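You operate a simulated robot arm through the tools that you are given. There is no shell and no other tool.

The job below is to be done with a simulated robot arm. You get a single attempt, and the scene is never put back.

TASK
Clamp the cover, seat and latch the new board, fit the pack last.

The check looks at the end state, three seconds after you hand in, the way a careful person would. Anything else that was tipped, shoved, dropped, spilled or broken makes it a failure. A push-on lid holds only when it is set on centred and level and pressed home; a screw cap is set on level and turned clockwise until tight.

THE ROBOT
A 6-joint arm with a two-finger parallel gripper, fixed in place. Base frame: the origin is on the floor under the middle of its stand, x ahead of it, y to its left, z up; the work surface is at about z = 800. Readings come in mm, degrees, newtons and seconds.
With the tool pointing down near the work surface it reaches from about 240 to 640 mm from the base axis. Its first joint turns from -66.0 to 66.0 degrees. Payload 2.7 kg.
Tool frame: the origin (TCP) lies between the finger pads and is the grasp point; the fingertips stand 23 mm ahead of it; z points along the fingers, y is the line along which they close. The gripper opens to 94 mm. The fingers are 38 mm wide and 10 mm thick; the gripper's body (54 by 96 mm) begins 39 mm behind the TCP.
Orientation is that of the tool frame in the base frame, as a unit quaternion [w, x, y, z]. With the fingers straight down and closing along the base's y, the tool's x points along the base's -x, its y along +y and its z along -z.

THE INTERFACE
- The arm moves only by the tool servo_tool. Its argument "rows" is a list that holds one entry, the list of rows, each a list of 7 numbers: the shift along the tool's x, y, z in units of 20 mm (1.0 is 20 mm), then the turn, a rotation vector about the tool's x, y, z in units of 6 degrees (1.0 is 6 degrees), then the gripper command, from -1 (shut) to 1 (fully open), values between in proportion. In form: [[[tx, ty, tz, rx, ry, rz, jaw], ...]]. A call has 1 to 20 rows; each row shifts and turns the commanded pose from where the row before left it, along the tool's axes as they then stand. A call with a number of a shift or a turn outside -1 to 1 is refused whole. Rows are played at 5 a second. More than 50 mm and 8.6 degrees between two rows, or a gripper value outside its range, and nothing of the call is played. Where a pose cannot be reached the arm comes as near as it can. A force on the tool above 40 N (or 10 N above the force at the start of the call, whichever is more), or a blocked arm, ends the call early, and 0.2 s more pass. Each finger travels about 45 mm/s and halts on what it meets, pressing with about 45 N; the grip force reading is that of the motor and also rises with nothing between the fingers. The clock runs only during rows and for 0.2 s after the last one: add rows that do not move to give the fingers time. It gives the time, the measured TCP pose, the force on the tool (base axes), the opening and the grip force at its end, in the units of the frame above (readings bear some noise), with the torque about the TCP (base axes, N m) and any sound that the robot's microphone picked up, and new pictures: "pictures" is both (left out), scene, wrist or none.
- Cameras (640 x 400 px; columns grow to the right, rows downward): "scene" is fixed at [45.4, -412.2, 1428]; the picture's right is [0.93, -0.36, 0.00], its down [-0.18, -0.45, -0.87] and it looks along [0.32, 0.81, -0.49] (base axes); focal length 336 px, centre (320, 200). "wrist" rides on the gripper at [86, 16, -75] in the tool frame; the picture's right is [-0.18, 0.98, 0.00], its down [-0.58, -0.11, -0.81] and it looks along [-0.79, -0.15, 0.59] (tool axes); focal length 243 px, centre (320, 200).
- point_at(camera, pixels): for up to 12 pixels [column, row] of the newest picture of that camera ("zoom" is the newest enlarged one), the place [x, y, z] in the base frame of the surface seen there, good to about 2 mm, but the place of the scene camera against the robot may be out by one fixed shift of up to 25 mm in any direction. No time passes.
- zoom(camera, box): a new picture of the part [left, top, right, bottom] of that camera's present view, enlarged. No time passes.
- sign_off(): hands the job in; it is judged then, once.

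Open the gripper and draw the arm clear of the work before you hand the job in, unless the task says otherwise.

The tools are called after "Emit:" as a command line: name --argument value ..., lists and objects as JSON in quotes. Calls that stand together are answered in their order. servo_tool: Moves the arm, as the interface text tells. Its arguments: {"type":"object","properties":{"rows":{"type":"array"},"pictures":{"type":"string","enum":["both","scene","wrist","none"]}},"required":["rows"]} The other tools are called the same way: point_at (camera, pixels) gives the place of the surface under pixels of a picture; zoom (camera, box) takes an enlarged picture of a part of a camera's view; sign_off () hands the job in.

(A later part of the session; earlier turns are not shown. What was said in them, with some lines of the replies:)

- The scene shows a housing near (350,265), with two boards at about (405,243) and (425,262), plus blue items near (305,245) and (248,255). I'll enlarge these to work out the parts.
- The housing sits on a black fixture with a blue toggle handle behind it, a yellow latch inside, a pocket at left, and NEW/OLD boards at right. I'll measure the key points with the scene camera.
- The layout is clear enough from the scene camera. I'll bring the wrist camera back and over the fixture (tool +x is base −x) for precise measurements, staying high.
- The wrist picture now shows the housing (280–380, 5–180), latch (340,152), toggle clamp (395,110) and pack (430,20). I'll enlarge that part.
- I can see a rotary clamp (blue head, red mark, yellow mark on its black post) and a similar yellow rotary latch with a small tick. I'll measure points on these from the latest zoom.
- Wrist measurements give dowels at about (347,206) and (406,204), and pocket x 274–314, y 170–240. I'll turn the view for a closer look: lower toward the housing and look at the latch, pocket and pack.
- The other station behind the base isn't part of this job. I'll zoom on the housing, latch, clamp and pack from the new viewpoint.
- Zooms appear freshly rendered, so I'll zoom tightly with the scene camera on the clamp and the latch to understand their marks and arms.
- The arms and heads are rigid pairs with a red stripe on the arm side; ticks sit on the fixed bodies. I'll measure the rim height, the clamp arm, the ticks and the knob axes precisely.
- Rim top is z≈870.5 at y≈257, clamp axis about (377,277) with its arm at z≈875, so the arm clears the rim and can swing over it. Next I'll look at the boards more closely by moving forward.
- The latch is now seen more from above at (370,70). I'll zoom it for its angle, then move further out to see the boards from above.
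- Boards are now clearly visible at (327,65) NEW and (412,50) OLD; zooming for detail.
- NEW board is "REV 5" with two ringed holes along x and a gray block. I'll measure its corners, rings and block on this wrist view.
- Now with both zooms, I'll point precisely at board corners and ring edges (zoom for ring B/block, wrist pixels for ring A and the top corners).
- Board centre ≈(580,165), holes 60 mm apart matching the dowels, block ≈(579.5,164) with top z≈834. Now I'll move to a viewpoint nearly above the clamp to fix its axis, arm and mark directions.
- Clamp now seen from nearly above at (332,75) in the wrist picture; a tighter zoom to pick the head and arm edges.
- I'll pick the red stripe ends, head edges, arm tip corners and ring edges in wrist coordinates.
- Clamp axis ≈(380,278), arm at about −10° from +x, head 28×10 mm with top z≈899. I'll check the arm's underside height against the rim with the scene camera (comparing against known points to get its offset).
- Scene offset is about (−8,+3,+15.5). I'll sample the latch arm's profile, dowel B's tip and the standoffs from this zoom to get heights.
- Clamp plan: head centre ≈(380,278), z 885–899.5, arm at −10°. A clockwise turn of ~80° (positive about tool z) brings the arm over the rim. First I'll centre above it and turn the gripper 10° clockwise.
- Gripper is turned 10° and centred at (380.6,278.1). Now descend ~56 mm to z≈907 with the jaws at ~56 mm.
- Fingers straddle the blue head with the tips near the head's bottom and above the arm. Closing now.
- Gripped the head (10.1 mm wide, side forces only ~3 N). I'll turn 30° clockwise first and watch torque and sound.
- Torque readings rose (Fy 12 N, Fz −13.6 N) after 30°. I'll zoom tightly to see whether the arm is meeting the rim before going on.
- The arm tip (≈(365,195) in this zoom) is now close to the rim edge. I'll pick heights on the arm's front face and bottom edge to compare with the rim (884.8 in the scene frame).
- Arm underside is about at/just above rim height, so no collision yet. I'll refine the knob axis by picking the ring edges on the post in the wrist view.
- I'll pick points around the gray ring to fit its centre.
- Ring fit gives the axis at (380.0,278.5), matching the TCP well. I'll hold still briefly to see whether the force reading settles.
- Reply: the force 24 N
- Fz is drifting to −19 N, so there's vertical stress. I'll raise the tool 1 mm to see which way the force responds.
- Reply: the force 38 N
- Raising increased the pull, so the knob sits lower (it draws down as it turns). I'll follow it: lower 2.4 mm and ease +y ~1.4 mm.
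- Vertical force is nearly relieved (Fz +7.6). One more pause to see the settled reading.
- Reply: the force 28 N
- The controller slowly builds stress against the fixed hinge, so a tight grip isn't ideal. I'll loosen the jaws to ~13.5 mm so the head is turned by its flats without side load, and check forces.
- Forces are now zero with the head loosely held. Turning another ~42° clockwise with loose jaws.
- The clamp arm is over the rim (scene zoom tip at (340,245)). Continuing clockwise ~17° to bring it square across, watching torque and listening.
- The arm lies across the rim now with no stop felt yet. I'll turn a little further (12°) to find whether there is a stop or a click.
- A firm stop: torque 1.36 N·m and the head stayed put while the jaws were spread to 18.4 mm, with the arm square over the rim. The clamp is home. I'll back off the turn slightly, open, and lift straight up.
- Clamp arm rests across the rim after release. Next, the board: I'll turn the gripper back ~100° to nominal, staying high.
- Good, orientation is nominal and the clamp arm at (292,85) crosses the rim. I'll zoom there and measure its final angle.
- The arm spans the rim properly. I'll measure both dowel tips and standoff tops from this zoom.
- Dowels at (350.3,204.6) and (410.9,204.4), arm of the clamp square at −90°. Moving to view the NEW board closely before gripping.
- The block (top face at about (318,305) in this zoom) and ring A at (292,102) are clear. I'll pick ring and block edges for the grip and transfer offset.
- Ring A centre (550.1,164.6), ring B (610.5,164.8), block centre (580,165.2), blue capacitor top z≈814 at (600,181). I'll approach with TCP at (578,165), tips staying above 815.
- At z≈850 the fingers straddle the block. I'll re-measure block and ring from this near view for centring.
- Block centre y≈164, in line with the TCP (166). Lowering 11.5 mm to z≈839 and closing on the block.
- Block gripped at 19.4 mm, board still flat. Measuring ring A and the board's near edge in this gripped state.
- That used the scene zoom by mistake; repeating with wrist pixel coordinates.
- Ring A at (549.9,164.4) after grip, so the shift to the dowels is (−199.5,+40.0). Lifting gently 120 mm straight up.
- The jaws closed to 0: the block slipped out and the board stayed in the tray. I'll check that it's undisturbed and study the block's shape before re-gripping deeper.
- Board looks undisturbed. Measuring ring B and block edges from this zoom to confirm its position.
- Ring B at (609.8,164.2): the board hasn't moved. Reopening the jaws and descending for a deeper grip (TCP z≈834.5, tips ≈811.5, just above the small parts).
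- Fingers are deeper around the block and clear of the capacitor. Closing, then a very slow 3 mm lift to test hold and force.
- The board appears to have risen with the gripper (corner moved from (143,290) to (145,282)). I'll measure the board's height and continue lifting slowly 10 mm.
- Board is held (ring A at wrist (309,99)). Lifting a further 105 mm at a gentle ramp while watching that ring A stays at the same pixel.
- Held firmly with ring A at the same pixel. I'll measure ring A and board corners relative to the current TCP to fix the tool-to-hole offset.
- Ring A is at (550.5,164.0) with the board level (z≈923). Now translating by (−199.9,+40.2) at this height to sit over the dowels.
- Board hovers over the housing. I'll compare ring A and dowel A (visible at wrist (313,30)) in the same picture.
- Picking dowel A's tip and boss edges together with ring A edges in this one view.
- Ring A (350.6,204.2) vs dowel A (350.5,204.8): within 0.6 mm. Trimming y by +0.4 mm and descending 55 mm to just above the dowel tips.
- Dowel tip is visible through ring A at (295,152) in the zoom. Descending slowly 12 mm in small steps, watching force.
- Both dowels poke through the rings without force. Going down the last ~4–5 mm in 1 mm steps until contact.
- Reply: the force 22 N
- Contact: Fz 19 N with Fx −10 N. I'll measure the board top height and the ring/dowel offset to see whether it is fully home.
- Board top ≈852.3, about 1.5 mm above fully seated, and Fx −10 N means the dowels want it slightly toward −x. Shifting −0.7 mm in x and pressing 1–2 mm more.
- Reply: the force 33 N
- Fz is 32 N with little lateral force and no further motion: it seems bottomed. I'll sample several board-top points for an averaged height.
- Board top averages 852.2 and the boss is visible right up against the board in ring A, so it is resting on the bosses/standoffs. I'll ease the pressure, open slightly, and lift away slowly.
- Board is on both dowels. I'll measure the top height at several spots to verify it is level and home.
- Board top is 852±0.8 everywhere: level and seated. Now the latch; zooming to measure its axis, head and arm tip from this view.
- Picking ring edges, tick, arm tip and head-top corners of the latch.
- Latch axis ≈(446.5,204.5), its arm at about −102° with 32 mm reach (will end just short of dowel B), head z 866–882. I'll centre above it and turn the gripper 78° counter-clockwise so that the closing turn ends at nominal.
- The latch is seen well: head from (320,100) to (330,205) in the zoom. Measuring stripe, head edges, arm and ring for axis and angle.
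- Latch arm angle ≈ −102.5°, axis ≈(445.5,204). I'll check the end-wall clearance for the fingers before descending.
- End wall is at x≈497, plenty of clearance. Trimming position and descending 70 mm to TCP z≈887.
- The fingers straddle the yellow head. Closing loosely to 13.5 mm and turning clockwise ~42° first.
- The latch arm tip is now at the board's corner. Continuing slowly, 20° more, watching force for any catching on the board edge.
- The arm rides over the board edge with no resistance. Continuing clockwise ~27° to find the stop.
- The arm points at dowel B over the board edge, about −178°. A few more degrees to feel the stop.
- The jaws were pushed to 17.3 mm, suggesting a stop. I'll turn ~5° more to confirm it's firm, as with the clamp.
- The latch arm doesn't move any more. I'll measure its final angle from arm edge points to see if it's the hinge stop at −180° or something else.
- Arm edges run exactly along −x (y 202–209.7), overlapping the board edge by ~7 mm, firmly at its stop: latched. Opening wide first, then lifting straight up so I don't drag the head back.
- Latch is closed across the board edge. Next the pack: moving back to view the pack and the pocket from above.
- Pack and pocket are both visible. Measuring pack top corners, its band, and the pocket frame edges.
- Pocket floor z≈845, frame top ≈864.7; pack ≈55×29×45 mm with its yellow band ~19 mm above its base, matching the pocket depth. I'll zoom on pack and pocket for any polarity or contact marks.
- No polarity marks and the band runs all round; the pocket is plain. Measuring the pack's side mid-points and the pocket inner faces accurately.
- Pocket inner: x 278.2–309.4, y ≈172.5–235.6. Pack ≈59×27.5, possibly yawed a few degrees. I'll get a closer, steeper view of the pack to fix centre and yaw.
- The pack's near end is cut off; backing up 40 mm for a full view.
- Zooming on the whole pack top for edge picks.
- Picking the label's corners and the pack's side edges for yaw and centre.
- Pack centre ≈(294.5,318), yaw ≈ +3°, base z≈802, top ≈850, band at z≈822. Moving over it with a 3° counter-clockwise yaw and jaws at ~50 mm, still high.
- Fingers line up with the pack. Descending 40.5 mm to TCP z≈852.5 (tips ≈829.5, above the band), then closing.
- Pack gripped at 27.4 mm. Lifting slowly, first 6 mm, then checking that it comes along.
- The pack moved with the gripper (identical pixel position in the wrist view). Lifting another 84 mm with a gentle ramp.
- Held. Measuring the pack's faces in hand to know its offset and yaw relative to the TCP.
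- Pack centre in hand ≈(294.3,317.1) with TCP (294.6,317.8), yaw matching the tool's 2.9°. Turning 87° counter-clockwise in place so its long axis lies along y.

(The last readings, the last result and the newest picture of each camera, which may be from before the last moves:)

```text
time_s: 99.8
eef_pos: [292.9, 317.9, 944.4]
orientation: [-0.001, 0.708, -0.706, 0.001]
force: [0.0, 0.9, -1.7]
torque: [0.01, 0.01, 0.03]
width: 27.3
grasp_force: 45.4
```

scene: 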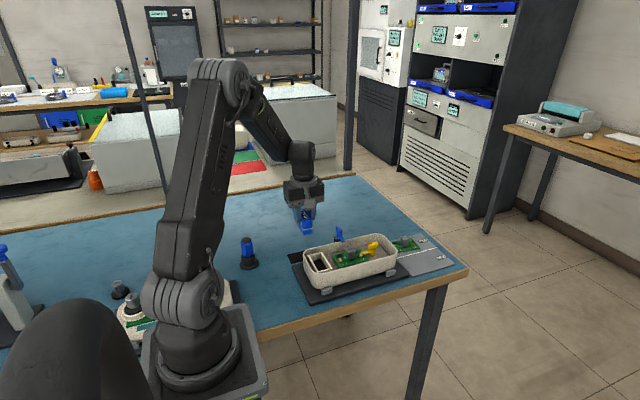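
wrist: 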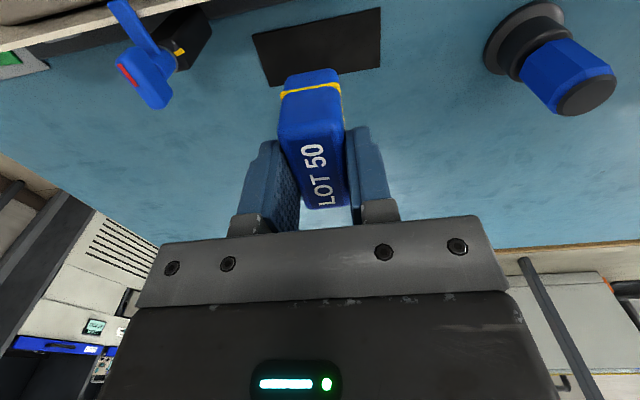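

Turned to −90° cleanly with the pack held. Translating −113.4 mm in y (tool +x) to bring it above the pocket.

Emit:
servo_tool --rows '[[[0.2, 0, 0, 0, 0, 0, -1], [0.4, 0, 0, 0, 0, 0, -1], [0.5, 0.01, 0, 0, 0, 0, -1], [0.5, 0.01, 0, 0, 0, 0, -1], [0.5, 0.01, 0, 0, 0, 0, -1], [0.5, 0.01, 0, 0, 0, 0, -1], [0.5, 0.01, 0, 0, 0, 0, -1], [0.5, 0.01, 0, 0, 0, 0, -1], [0.5, 0.01, 0, 0, 0, 0, -1], [0.5, 0, 0, 0, 0, 0, -1], [0.5, 0, 0, 0, 0, 0, -1], [0.35, 0, 0, 0, 0, 0, -1], [0.22, 0, 0, 0, 0, 0, -1], [0, 0, 0, 0, 0, 0, -1], [0, 0, 0, 0, 0, 0, -1]]]'

Emit:
zoom --camera "wrist" --box '[200, 0, 440, 200]'

Emit:
zoom --camera "scene" --box '[280, 215, 360, 285]'

```text
time_s: 103.0
eef_pos: [292.3, 204.3, 945.2]
orientation: [0.0, 0.707, -0.707, 0.0]
force: [-1.1, 0.4, -0.7]
torque: [-0.01, 0.0, -0.02]
width: 27.5
grasp_force: 45.3
```

scene: 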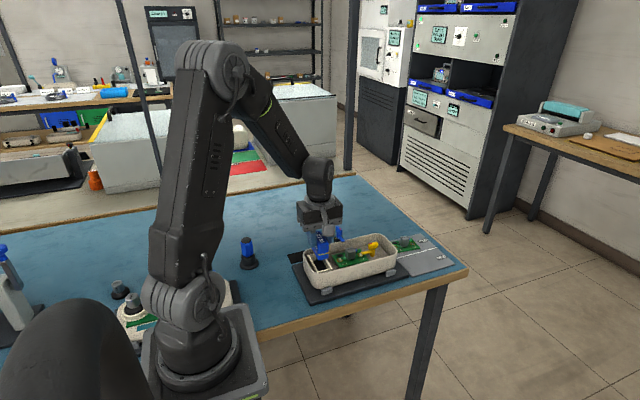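
wrist: 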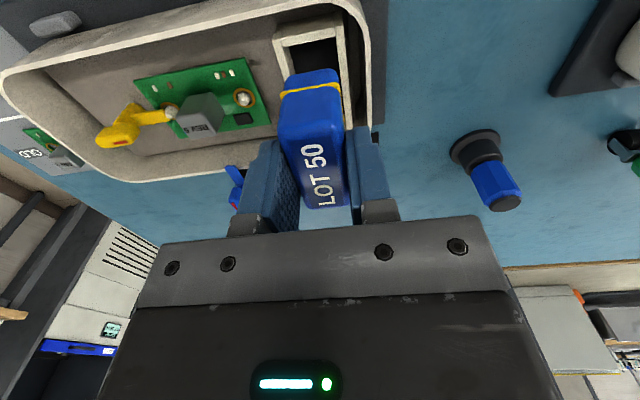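

```text
2.00 times, centred on (320, 100) of wrist
```

zoom: 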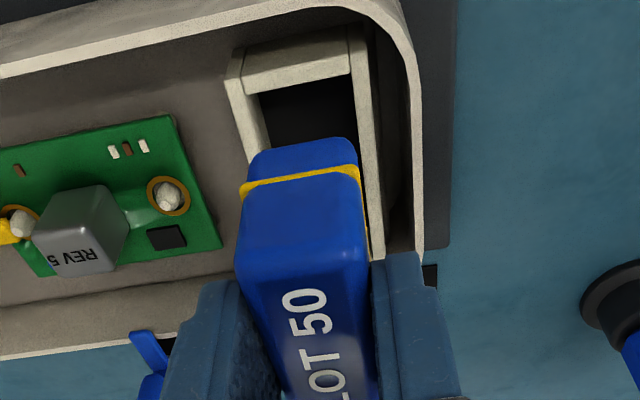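

```text
5.71 times, centred on (320, 250) of scene
```

zoom: 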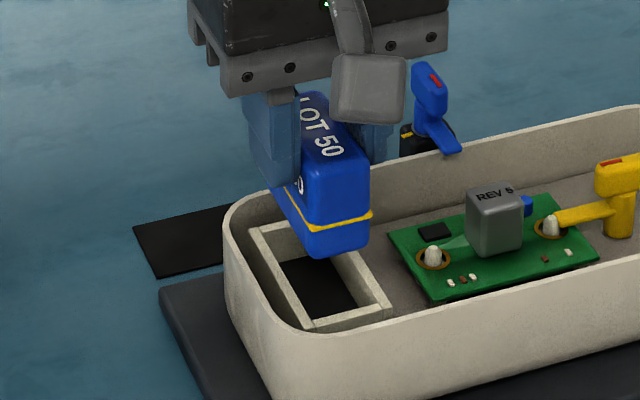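

The pack hovers over the pocket. Measuring the pack's near (−y) face extents and the pocket's inner top edges in this same picture.

Emit:
point_at --camera "zoom" --pixels '[[245, 215], [360, 195], [302, 200], [246, 189], [358, 172], [302, 152], [256, 150], [355, 142], [259, 125], [357, 118], [300, 84], [300, 65]]'

Emit:
zoom --camera "wrist" --box '[265, 5, 365, 85]'

```text
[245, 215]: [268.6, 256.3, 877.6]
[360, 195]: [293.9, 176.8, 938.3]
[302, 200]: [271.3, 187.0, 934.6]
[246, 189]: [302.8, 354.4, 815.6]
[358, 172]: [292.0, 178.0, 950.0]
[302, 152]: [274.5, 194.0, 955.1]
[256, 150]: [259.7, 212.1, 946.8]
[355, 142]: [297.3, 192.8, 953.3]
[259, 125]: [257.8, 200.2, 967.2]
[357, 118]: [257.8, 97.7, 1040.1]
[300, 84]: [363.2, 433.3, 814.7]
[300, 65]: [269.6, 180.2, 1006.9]
```

```text
5.00 times, centred on (315, 45) of wrist
```

zoom: 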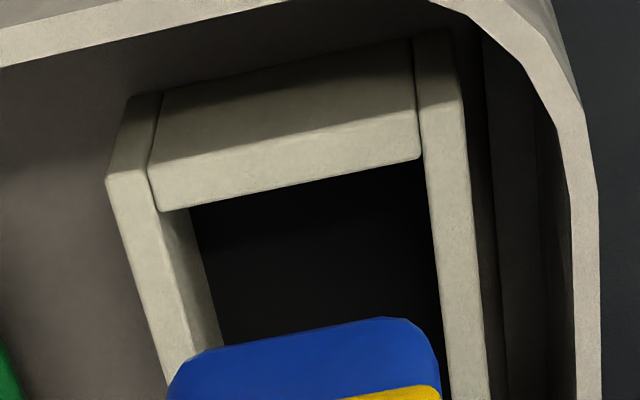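

Picking again on the wrist view: pocket inner edges from this 5× zoom, and pack edges with wrist pixels.

Emit:
point_at --camera "zoom" --pixels '[[172, 290], [180, 290], [433, 270], [440, 330], [300, 180], [300, 187], [250, 190], [380, 165], [160, 250], [428, 220], [300, 260], [210, 330]]'

Emit:
point_at --camera "wrist" --pixels '[[282.5, 107.5], [341, 98], [311, 100], [283, 95], [339, 86], [311, 76], [287, 115], [340, 105], [310, 80], [288, 80], [336, 74], [300, 112]]'

```text
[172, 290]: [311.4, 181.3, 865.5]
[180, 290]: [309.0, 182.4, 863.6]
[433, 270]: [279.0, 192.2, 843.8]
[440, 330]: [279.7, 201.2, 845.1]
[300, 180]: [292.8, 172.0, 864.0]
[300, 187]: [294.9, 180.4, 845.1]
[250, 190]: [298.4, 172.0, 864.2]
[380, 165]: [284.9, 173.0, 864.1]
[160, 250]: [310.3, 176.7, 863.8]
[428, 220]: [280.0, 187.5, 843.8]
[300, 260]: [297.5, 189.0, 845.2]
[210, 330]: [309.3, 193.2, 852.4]
```

```text
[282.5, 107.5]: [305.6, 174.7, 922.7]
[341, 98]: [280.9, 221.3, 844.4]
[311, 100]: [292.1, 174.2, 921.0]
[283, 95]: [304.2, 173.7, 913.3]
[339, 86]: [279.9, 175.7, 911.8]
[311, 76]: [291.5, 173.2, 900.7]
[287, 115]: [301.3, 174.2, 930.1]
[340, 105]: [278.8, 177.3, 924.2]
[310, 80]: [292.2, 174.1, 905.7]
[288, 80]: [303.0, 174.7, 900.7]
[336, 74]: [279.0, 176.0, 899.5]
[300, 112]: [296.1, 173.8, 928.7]
```

Pocket inner x 278.4–309.3, y from 172.3; pack x 278.8–305.8, −y face at 174.2. Shifting by (+1.6,+1.3) and descending 24 mm so the base is just above the frame.

Emit:
servo_tool --rows '[[[-0.065, -0.08, 0, 0, 0, 0, -1], [0, 0, 0.2, 0, 0, 0, -1], [0, 0, 0.3, 0, 0, 0, -1], [0, 0, 0.3, 0, 0, 0, -1], [0, 0, 0.25, 0, 0, 0, -1], [0, 0, 0.15, 0, 0, 0, -1], [0, 0, 0, 0, 0, 0, -1], [0, 0, 0, 0, 0, 0, -1]]]'

Emit:
zoom --camera "scene" --box '[295, 230, 350, 280]'

Emit:
zoom --camera "wrist" --box '[250, 20, 380, 130]'

```text
time_s: 104.8
eef_pos: [294.2, 204.4, 919.2]
orientation: [0.0, -0.707, 0.707, 0.0]
force: [0.0, 0.5, -0.5]
torque: [0.0, 0.01, 0.01]
width: 27.4
grasp_force: 45.2
```

scene: 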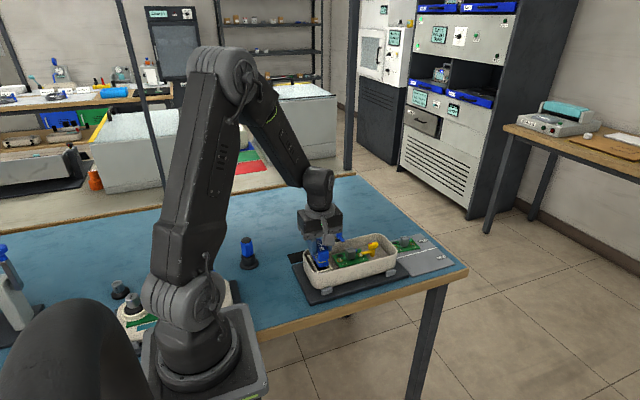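
wrist: 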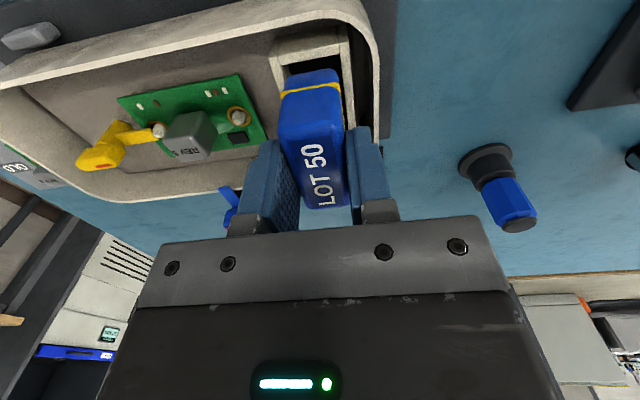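

```text
8.00 times, centred on (322, 255) of scene
```

zoom: 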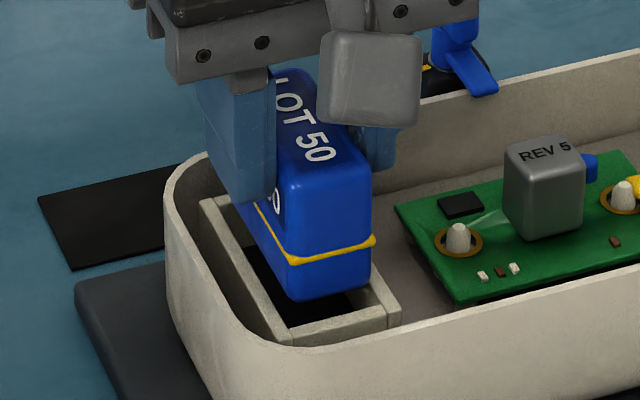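

```text
3.64 times, centred on (315, 75) of wrist
```

zoom: 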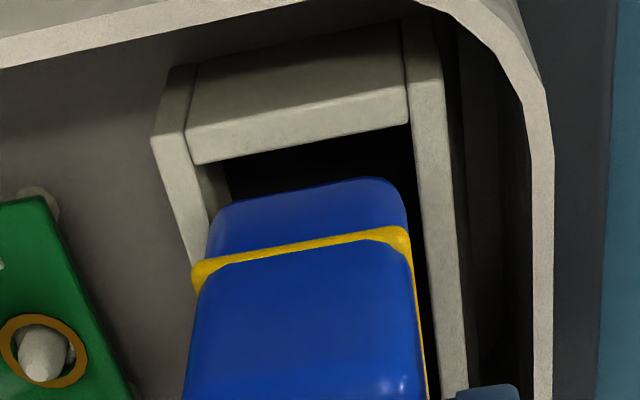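

The base is ~4 mm above the frame. Measuring the lower end of the pack against the pocket's edges once more.

Emit:
point_at --camera "zoom" --pixels '[[216, 232], [403, 215], [305, 200], [260, 215], [360, 205], [200, 200], [193, 200], [416, 190], [424, 250], [300, 140], [250, 150], [370, 128]]'

```text
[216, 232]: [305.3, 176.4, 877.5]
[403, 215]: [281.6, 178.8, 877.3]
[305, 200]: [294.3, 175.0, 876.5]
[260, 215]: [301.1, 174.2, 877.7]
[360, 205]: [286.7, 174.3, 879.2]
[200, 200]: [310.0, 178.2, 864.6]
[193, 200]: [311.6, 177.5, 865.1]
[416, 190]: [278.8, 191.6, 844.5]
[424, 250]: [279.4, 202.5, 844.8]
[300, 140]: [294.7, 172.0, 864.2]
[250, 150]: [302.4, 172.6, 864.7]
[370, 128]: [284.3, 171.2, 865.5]
```

Clearances are about 2 mm each side in x and 2.3/4 mm in y; nudging +0.7 mm in y and descending 18 mm in small steps.

Emit:
servo_tool --rows '[[[-0.035, 0, 0, 0, 0, 0, -1], [0, 0, 0.1, 0, 0, 0, -1], [0, 0, 0.1, 0, 0, 0, -1], [0, 0, 0.1, 0, 0, 0, -1], [0, 0, 0.1, 0, 0, 0, -1], [0, 0, 0.1, 0, 0, 0, -1], [0, 0, 0.1, 0, 0, 0, -1], [0, 0, 0.1, 0, 0, 0, -1], [0, 0, 0.1, 0, 0, 0, -1], [0, 0, 0.1, 0, 0, 0, -1], [0, 0, 0, 0, 0, 0, -1]]]'

Emit:
zoom --camera "scene" --box '[295, 230, 350, 280]'

Emit:
zoom --camera "wrist" --box '[250, 20, 380, 130]'

```text
time_s: 107.2
eef_pos: [295.0, 205.3, 901.0]
orientation: [0.0, 0.707, -0.707, 0.0]
force: [-0.2, -5.9, -0.8]
torque: [-0.2, 0.02, 0.02]
width: 27.3
grasp_force: 44.9
```

scene: 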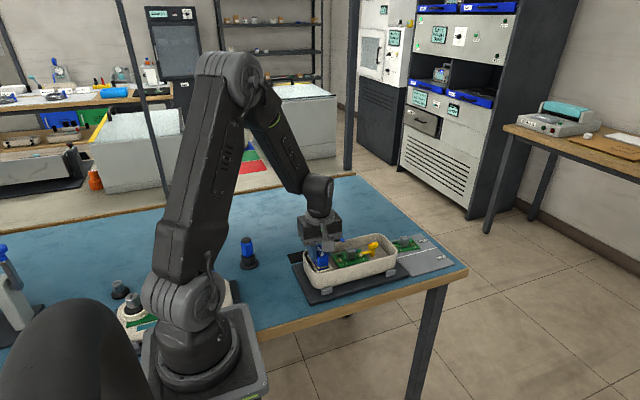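
wrist: 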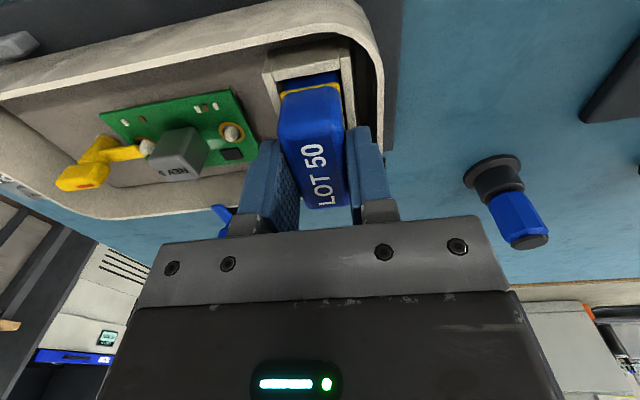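

```text
8.00 times, centred on (322, 255) of scene
```

zoom: 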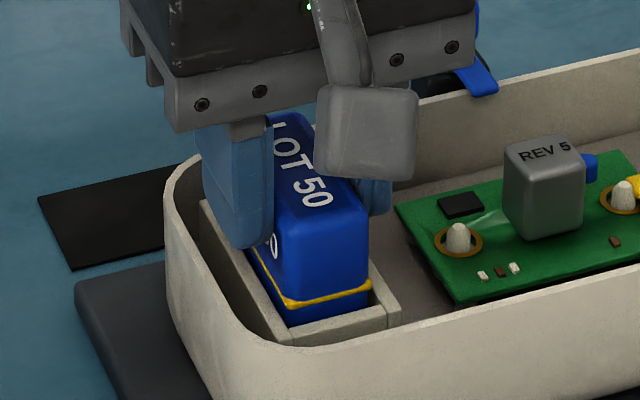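

```text
3.64 times, centred on (315, 75) of wrist
```

zoom: 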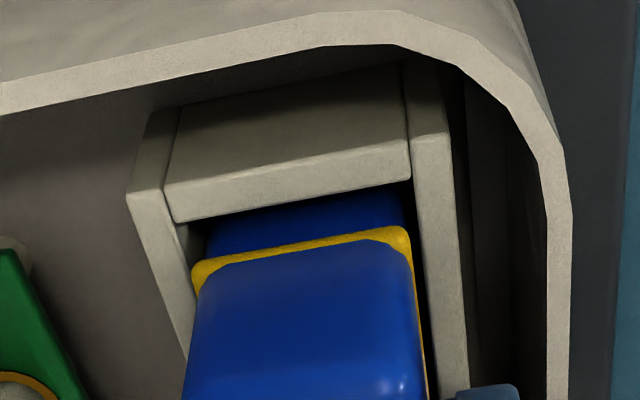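

The pack is entering the pocket; Fy −5.9 N suggests slight contact on the +y wall, so I'll ease back 0.6 mm in y and go on down in 1 mm steps.

Emit:
servo_tool --rows '[[[0.03, 0, 0, 0, 0, 0, -1], [0, 0, 0.05, 0, 0, 0, -1], [0, 0, 0.05, 0, 0, 0, -1], [0, 0, 0.05, 0, 0, 0, -1], [0, 0, 0, 0, 0, 0, -1]]]'

Emit:
zoom --camera "scene" --box '[295, 230, 350, 280]'

Emit:
zoom --camera "wrist" --box '[250, 20, 380, 130]'

```text
time_s: 108.4
eef_pos: [295.8, 204.9, 897.9]
orientation: [0.002, -0.707, 0.707, 0.001]
force: [0.1, -1.5, 1.6]
torque: [-0.04, -0.03, 0.0]
width: 27.4
grasp_force: 45.1
```

scene: 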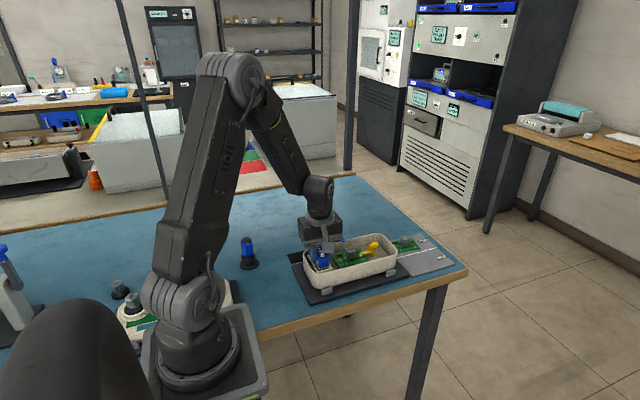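
wrist: 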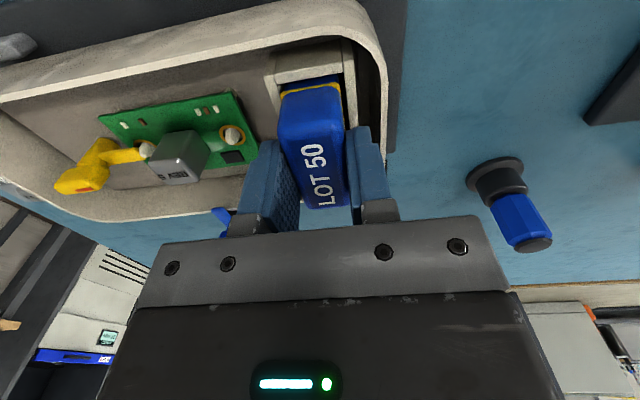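

```text
8.00 times, centred on (322, 255) of scene
```

zoom: 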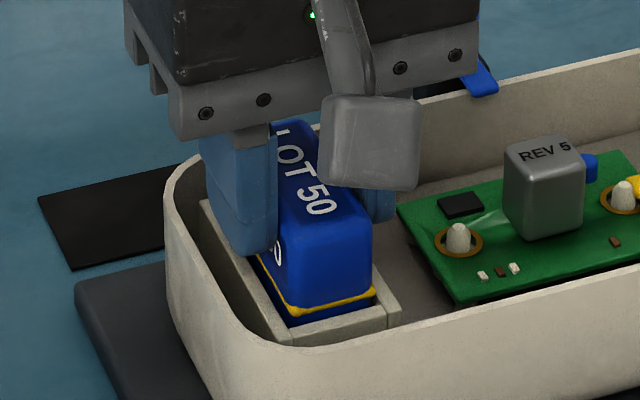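

```text
3.64 times, centred on (315, 75) of wrist
```

zoom: 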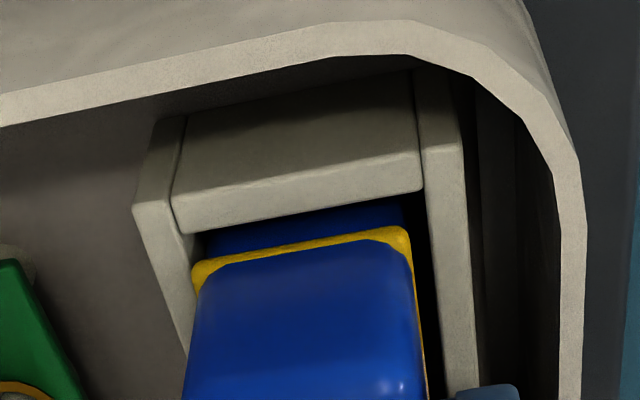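

Nearly home: band ~1–2 mm above the frame. Shifting −0.5 mm in x and pressing down the last 2–3 mm.

Emit:
servo_tool --rows '[[[0, 0.025, 0, 0, 0, 0, -1], [0, 0, 0.05, 0, 0, 0, -1], [0, 0, 0.05, 0, 0, 0, -1], [0, 0, 0, 0, 0, 0, -1]]]'

Emit:
zoom --camera "scene" --box '[295, 230, 350, 280]'

Emit:
zoom --camera "wrist" --box '[250, 20, 380, 130]'

```text
time_s: 109.4
eef_pos: [293.9, 204.2, 895.7]
orientation: [0.0, -0.707, 0.708, 0.0]
force: [4.1, -12.2, 8.0]
torque: [0.01, -0.07, -0.02]
width: 27.6
grasp_force: 45.0
```

scene: 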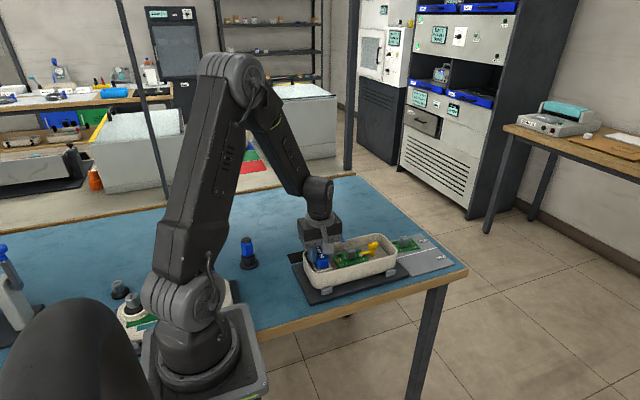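
wrist: 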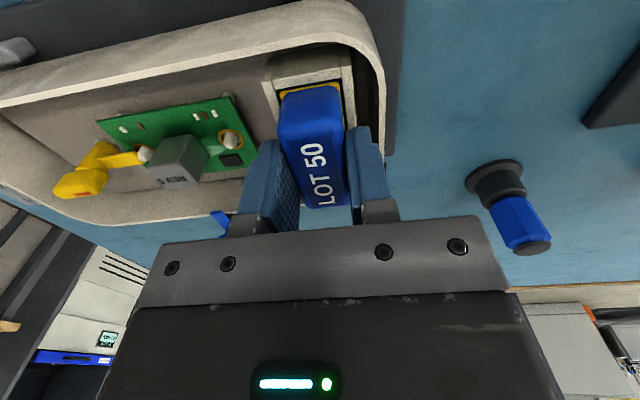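

```text
8.00 times, centred on (322, 255) of scene
```

zoom: 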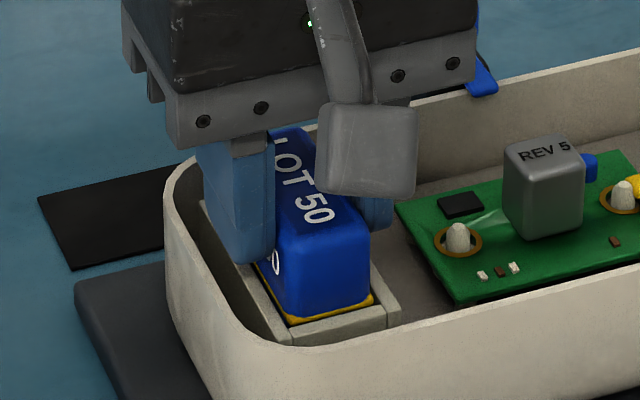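

```text
3.64 times, centred on (315, 75) of wrist
```

zoom: 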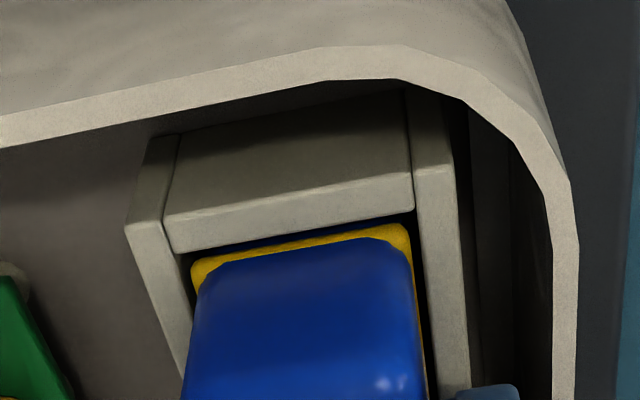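

Band is level with the frame and Fz 8 N shows floor contact; Fy −12 N suggests it's leaning on the +y wall. Easing −0.8 mm in y and pressing 1 mm to confirm it is home.

Emit:
servo_tool --rows '[[[0.04, 0, 0, 0, 0, 0, -1], [0, 0, 0, 0, 0, 0, -1], [0, 0, 0.04, 0, 0, 0, -1], [0, 0, 0.02, 0, 0, 0, -1], [0, 0, 0, 0, 0, 0, -1]]]' --pictures "wrist"

Emit:
zoom --camera "scene" --box '[295, 230, 350, 280]'

Emit:
zoom --camera "wrist" --box '[250, 20, 380, 130]'

```text
time_s: 110.6
eef_pos: [293.4, 204.7, 897.2]
orientation: [-0.002, 0.707, -0.707, 0.0]
force: [0.4, -5.7, 28.5]
torque: [-0.83, 0.13, -0.13]
width: 27.6
grasp_force: 44.8
```

wrist: 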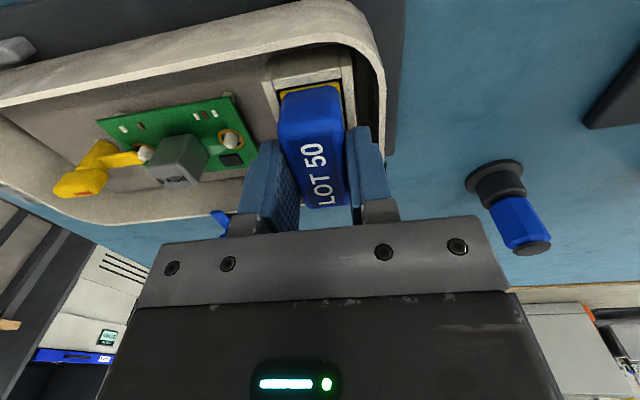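

```text
8.00 times, centred on (322, 255) of scene
```

zoom: 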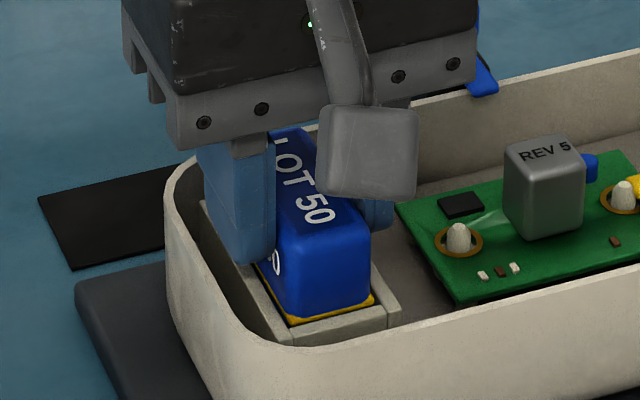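

```text
3.64 times, centred on (315, 75) of wrist
```

zoom: 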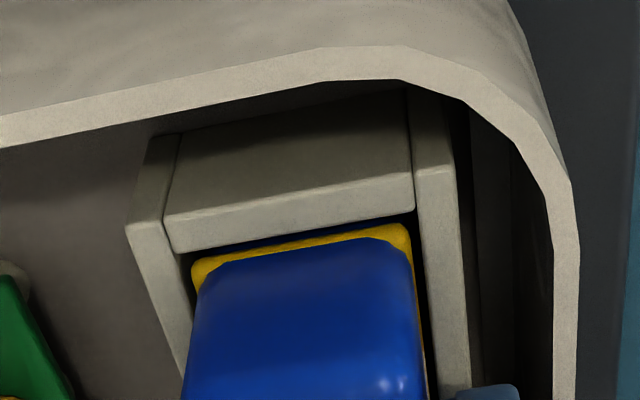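

It's bottomed (28 N with no motion), band flush with the frame. Easing the pressure by 1 mm, then opening modestly and lifting straight up.

Emit:
servo_tool --rows '[[[0, 0, -0.05, 0, 0, 0, -1], [0, 0, 0, 0, 0, 0, -0.35], [0, 0, 0, 0, 0, 0, -0.2], [0, 0, 0, 0, 0, 0, -0.2], [0, 0, 0, 0, 0, 0, -0.2], [0, 0, -0.1, 0, 0, 0, -0.2], [0, 0, -0.2, 0, 0, 0, -0.2], [0, 0, -0.4, 0, 0, 0, -0.2], [0, 0, -0.6, 0, 0, 0, -0.2], [0, 0, -0.6, 0, 0, 0, -0.2], [0, 0, -0.6, 0, 0, 0, -0.2], [0, 0, -0.4, 0, 0, 0, -0.2], [0, 0, 0, 0, 0, 0, -0.2]]]'

Emit:
zoom --camera "scene" --box '[295, 225, 350, 275]'

Emit:
zoom --camera "wrist" --box '[250, 0, 400, 130]'

```text
time_s: 113.4
eef_pos: [293.3, 204.7, 955.9]
orientation: [0.0, 0.707, -0.707, 0.001]
force: [0.0, 0.1, 0.5]
torque: [-0.03, -0.02, 0.01]
width: 37.5
grasp_force: 0.0
```

scene: 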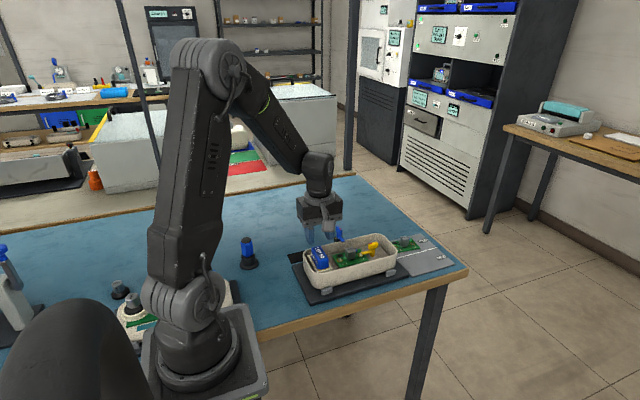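
wrist: 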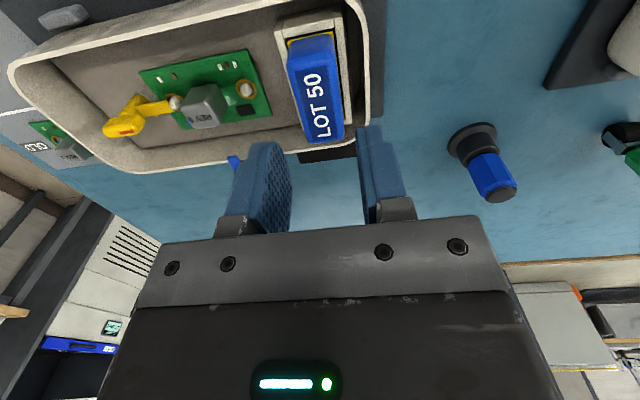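

```text
8.00 times, centred on (322, 250) of scene
```

zoom: 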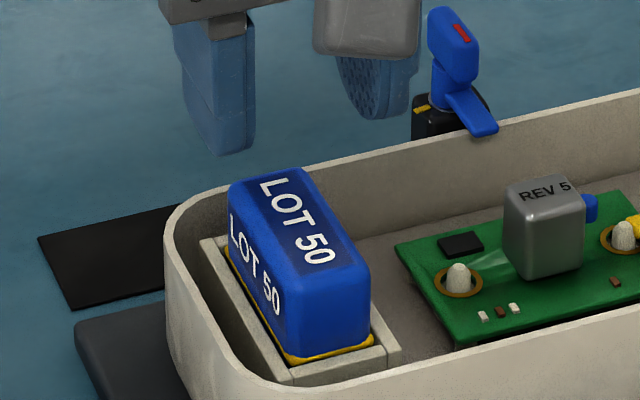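

```text
3.08 times, centred on (325, 65) of wrist
```

zoom: 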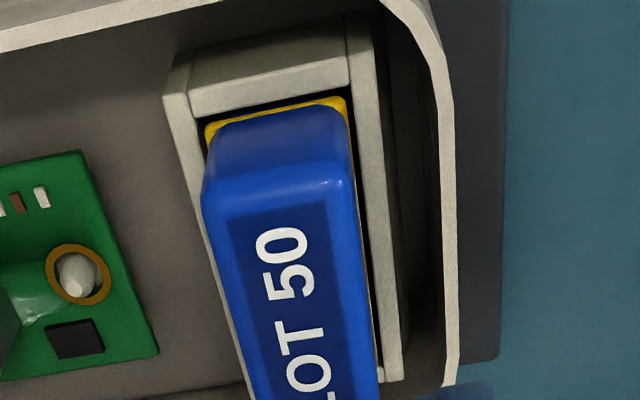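

Pack released and standing in the pocket. Measuring its top at several points and the band height for level and seating.

Emit:
point_at --camera "zoom" --pixels '[[230, 230], [340, 205], [250, 330], [360, 330], [285, 370], [300, 200], [210, 130], [345, 105], [280, 115], [280, 90], [365, 200], [190, 140]]'

Emit:
point_at --camera "wrist" --pixels '[[300, 75], [330, 70], [305, 100], [335, 95], [312, 135], [340, 130], [325, 137], [318, 62], [316, 45], [290, 45], [333, 37], [345, 80]]'

```text
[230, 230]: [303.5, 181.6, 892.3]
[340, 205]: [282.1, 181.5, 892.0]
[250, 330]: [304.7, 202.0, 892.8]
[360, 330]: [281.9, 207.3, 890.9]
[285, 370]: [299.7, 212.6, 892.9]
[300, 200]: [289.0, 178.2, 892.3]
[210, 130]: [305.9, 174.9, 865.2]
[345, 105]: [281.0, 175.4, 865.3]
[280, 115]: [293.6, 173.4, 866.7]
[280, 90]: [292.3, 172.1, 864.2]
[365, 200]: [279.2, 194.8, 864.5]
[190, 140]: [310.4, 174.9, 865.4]
```

```text
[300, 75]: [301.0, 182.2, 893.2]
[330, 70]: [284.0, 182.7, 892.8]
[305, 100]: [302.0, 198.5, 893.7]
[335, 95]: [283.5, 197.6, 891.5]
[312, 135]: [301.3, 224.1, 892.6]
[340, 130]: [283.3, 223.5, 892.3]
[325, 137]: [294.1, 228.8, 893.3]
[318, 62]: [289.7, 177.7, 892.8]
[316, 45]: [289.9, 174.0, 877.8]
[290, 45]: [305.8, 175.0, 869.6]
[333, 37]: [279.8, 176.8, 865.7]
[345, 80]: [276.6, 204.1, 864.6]
```

Pack top is 892.5 all over (floor 845 + 47.7 height): level and fully seated. Raising the arm clear, opening, and turning back toward the start pose.

Emit:
servo_tool --rows '[[[0, 0, -1, 0, 0, 0, 0], [0, 0, -1, 0, 0, 0, 0.3], [0, 0, -1, 0, 0, 0, 0.5], [0, 0, -1, 0, 0, 0, 1], [0, 0, -1, 0, 0, 0, 1], [0, 0, 0, 0, 0, 1, 1], [0, 0, 0, 0, 0, 1, 1], [0, 0, 0, 0, 0, 1, 1], [0, 0, 0, 0, 0, 1, 1], [0, 0, 0, 0, 0, 1, 1], [0, 0, 0, 0, 0, 1, 1], [0, 0, 0, 0, 0, 1, 1], [0, 0, 0, 0, 0, 1, 1], [0, 0, 0, 0, 0, 1, 1], [0, 0, 0, 0, 0, 1, 1], [0, 0, 0, 0, 0, 1, 1], [0, 0, 0, 0, 0, 1, 1], [0, 0, 0, 0, 0, 1, 1], [0, 0, 0, 0, 0, 1, 1], [0, 0, 0, 0, 0, 1, 1]]]'

Emit:
zoom --camera "scene" --box '[285, 220, 405, 300]'

Emit:
zoom --camera "wrist" --box '[250, 0, 450, 180]'

```text
time_s: 117.6
eef_pos: [293.5, 204.2, 1054.7]
orientation: [0.001, 0.0, 1.0, 0.0]
force: [0.3, 0.4, 0.1]
torque: [0.04, 0.0, 0.04]
width: 94.1
grasp_force: 0.1
```

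scene: 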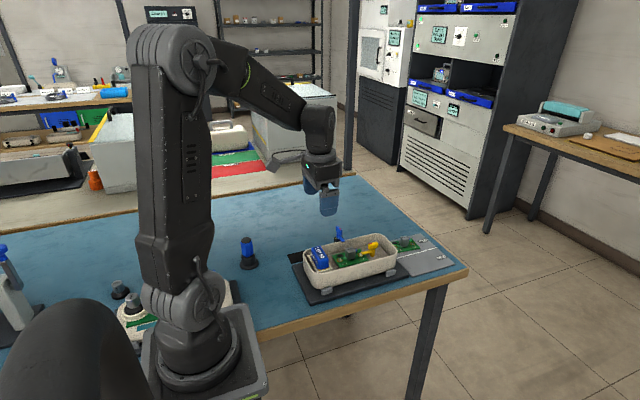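
wrist: 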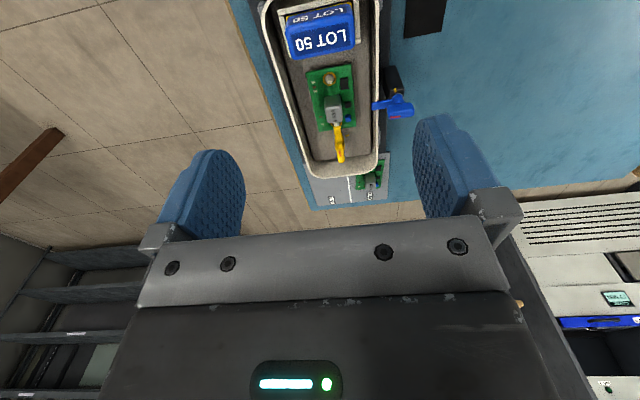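

```text
5.00 times, centred on (345, 260) of scene
```

zoom: 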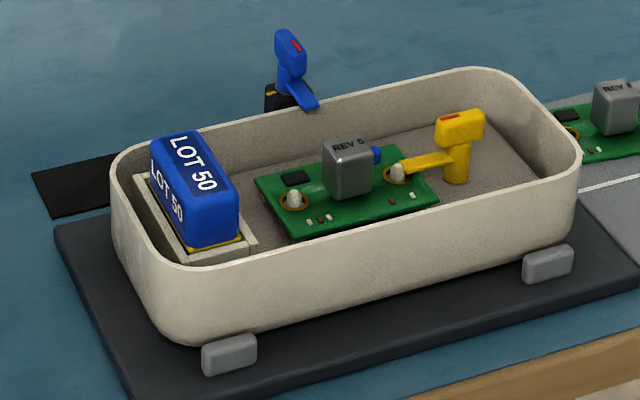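

```text
2.22 times, centred on (350, 90) of wrist
```

zoom: 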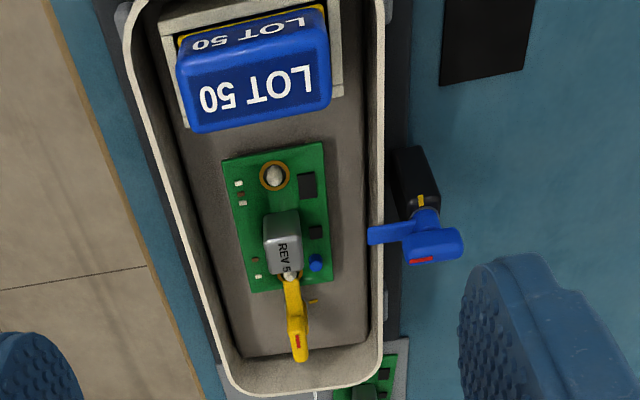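

All parts look right: clamp arm over the rim, board on dowels with latch across, pack seated. One last check of the latch and clamp angles from this view.

Emit:
zoom --camera "wrist" --box '[310, 85, 420, 170]'

Emit:
point_at --camera "zoom" --pixels '[[145, 210], [165, 300], [155, 280], [150, 230], [175, 205], [165, 340], [185, 345], [300, 90], [300, 130], [370, 90], [340, 100], [420, 190]]'

```text
4.71 times, centred on (365, 128) of wrist
```

zoom: 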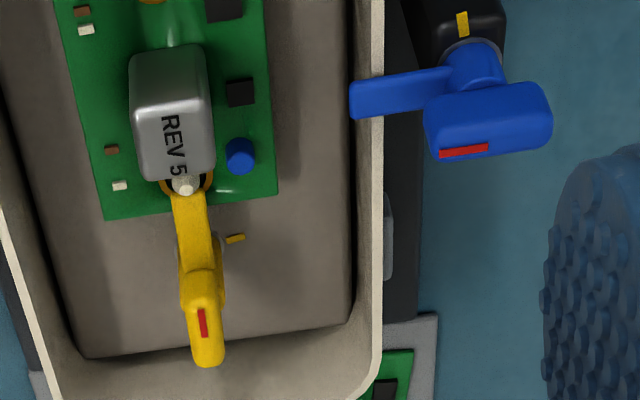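

```text
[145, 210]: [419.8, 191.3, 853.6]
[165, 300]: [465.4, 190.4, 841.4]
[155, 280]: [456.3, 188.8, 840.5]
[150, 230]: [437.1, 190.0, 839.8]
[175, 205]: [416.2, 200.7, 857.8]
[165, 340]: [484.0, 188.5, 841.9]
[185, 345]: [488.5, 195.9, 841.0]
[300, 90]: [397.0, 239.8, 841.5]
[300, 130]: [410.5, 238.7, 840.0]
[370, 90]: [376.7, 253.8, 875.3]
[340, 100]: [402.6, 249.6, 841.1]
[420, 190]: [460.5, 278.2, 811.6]
```

Picking the latch arm and clamp arm edges from this zoom for their angles.

Emit:
point_at --camera "zoom" --pixels '[[177, 205], [184, 255], [203, 205], [209, 255], [199, 312], [205, 335], [355, 90], [430, 78], [358, 112], [425, 103], [445, 153], [485, 148]]'

```text
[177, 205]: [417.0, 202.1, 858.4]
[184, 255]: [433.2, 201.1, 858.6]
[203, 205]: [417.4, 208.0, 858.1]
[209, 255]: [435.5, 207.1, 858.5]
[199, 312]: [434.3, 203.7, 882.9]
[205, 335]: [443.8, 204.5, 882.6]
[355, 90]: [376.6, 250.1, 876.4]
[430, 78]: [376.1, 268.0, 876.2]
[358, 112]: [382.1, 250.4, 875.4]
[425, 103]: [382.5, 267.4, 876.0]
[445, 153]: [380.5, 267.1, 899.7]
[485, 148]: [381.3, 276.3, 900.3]
```

Latch arm runs along −x and clamp arm along −y, both at their stops. Drawing the arm further aside at height before handing in.

Emit:
servo_tool --rows '[[[0, -0.9, -0.3, 0, 0, 0, 1], [0, -0.9, -0.3, 0, 0, 0, 1], [0, -0.9, -0.3, 0, 0, 0, 1], [0, -0.9, 0, 0, 0, 0, 1], [0, -0.9, 0, 0, 0, 0, 1], [0, -0.9, 0, 0, 0, 0, 1], [0, -0.9, 0, 0, 0, 0, 1], [0, -0.9, 0, 0, 0, 0, 1], [0, 0, 0, 0, 0, 0, 1], [0, 0, 0, 0, 0, 0, 1], [0, 0, 0, 0, 0, 0, 1]]]' --pictures "scene"

Emit:
zoom --camera "scene" --box '[285, 220, 475, 310]'

```text
time_s: 120.0
eef_pos: [293.9, 59.1, 1073.7]
orientation: [0.0, 0.001, 1.0, 0.001]
force: [-0.2, 0.5, 0.1]
torque: [0.0, 0.03, -0.02]
width: 93.8
grasp_force: 0.1
```

scene: 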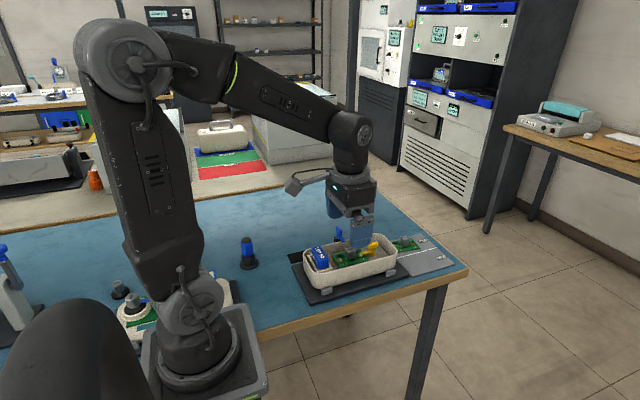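

```text
3.37 times, centred on (380, 265) of scene
```

zoom: 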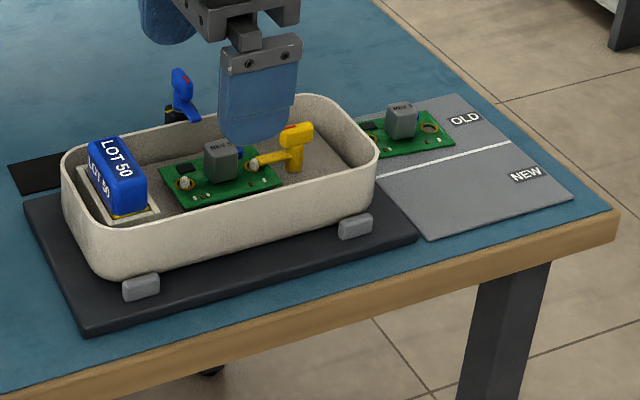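

The scene picture shows the cover clamped, the REV 5 board seated and latched, the pack in its pocket, and the OLD board untouched. The gripper is open and clear, so I'm handing in.

Emit:
sign_off

```text
The job is handed in.
```

The job is done and handed in. I did the three steps in the order you gave; the result of the check hasn't come back to me.

- **Cover:** I turned the blue clamp clockwise to its stop, and its arm now lies square across the cover's rim.
- **Board:** The new board (REV 5) sits level on both locating pins. The yellow latch is turned to its stop, with its arm over the board's edge. On the first try the board slipped out of the gripper without leaving its tray or moving; a deeper grip held.
- **Pack:** The pack went in last. It sits level on the pocket floor, with its yellow band flush with the top of the frame.

The clamp stop was pushed hard (about 1.4 N·m), but the latch only lightly (about 0.2 N·m). Neither made a sound that the microphone picked up.

I kept the board in the same orientation it had in the tray, since its two holes would also fit turned end for end. The pack and pocket had no polarity marks, so I chose which way round the pack went.

The old board was not touched. The gripper is open and the arm is clear of the work.
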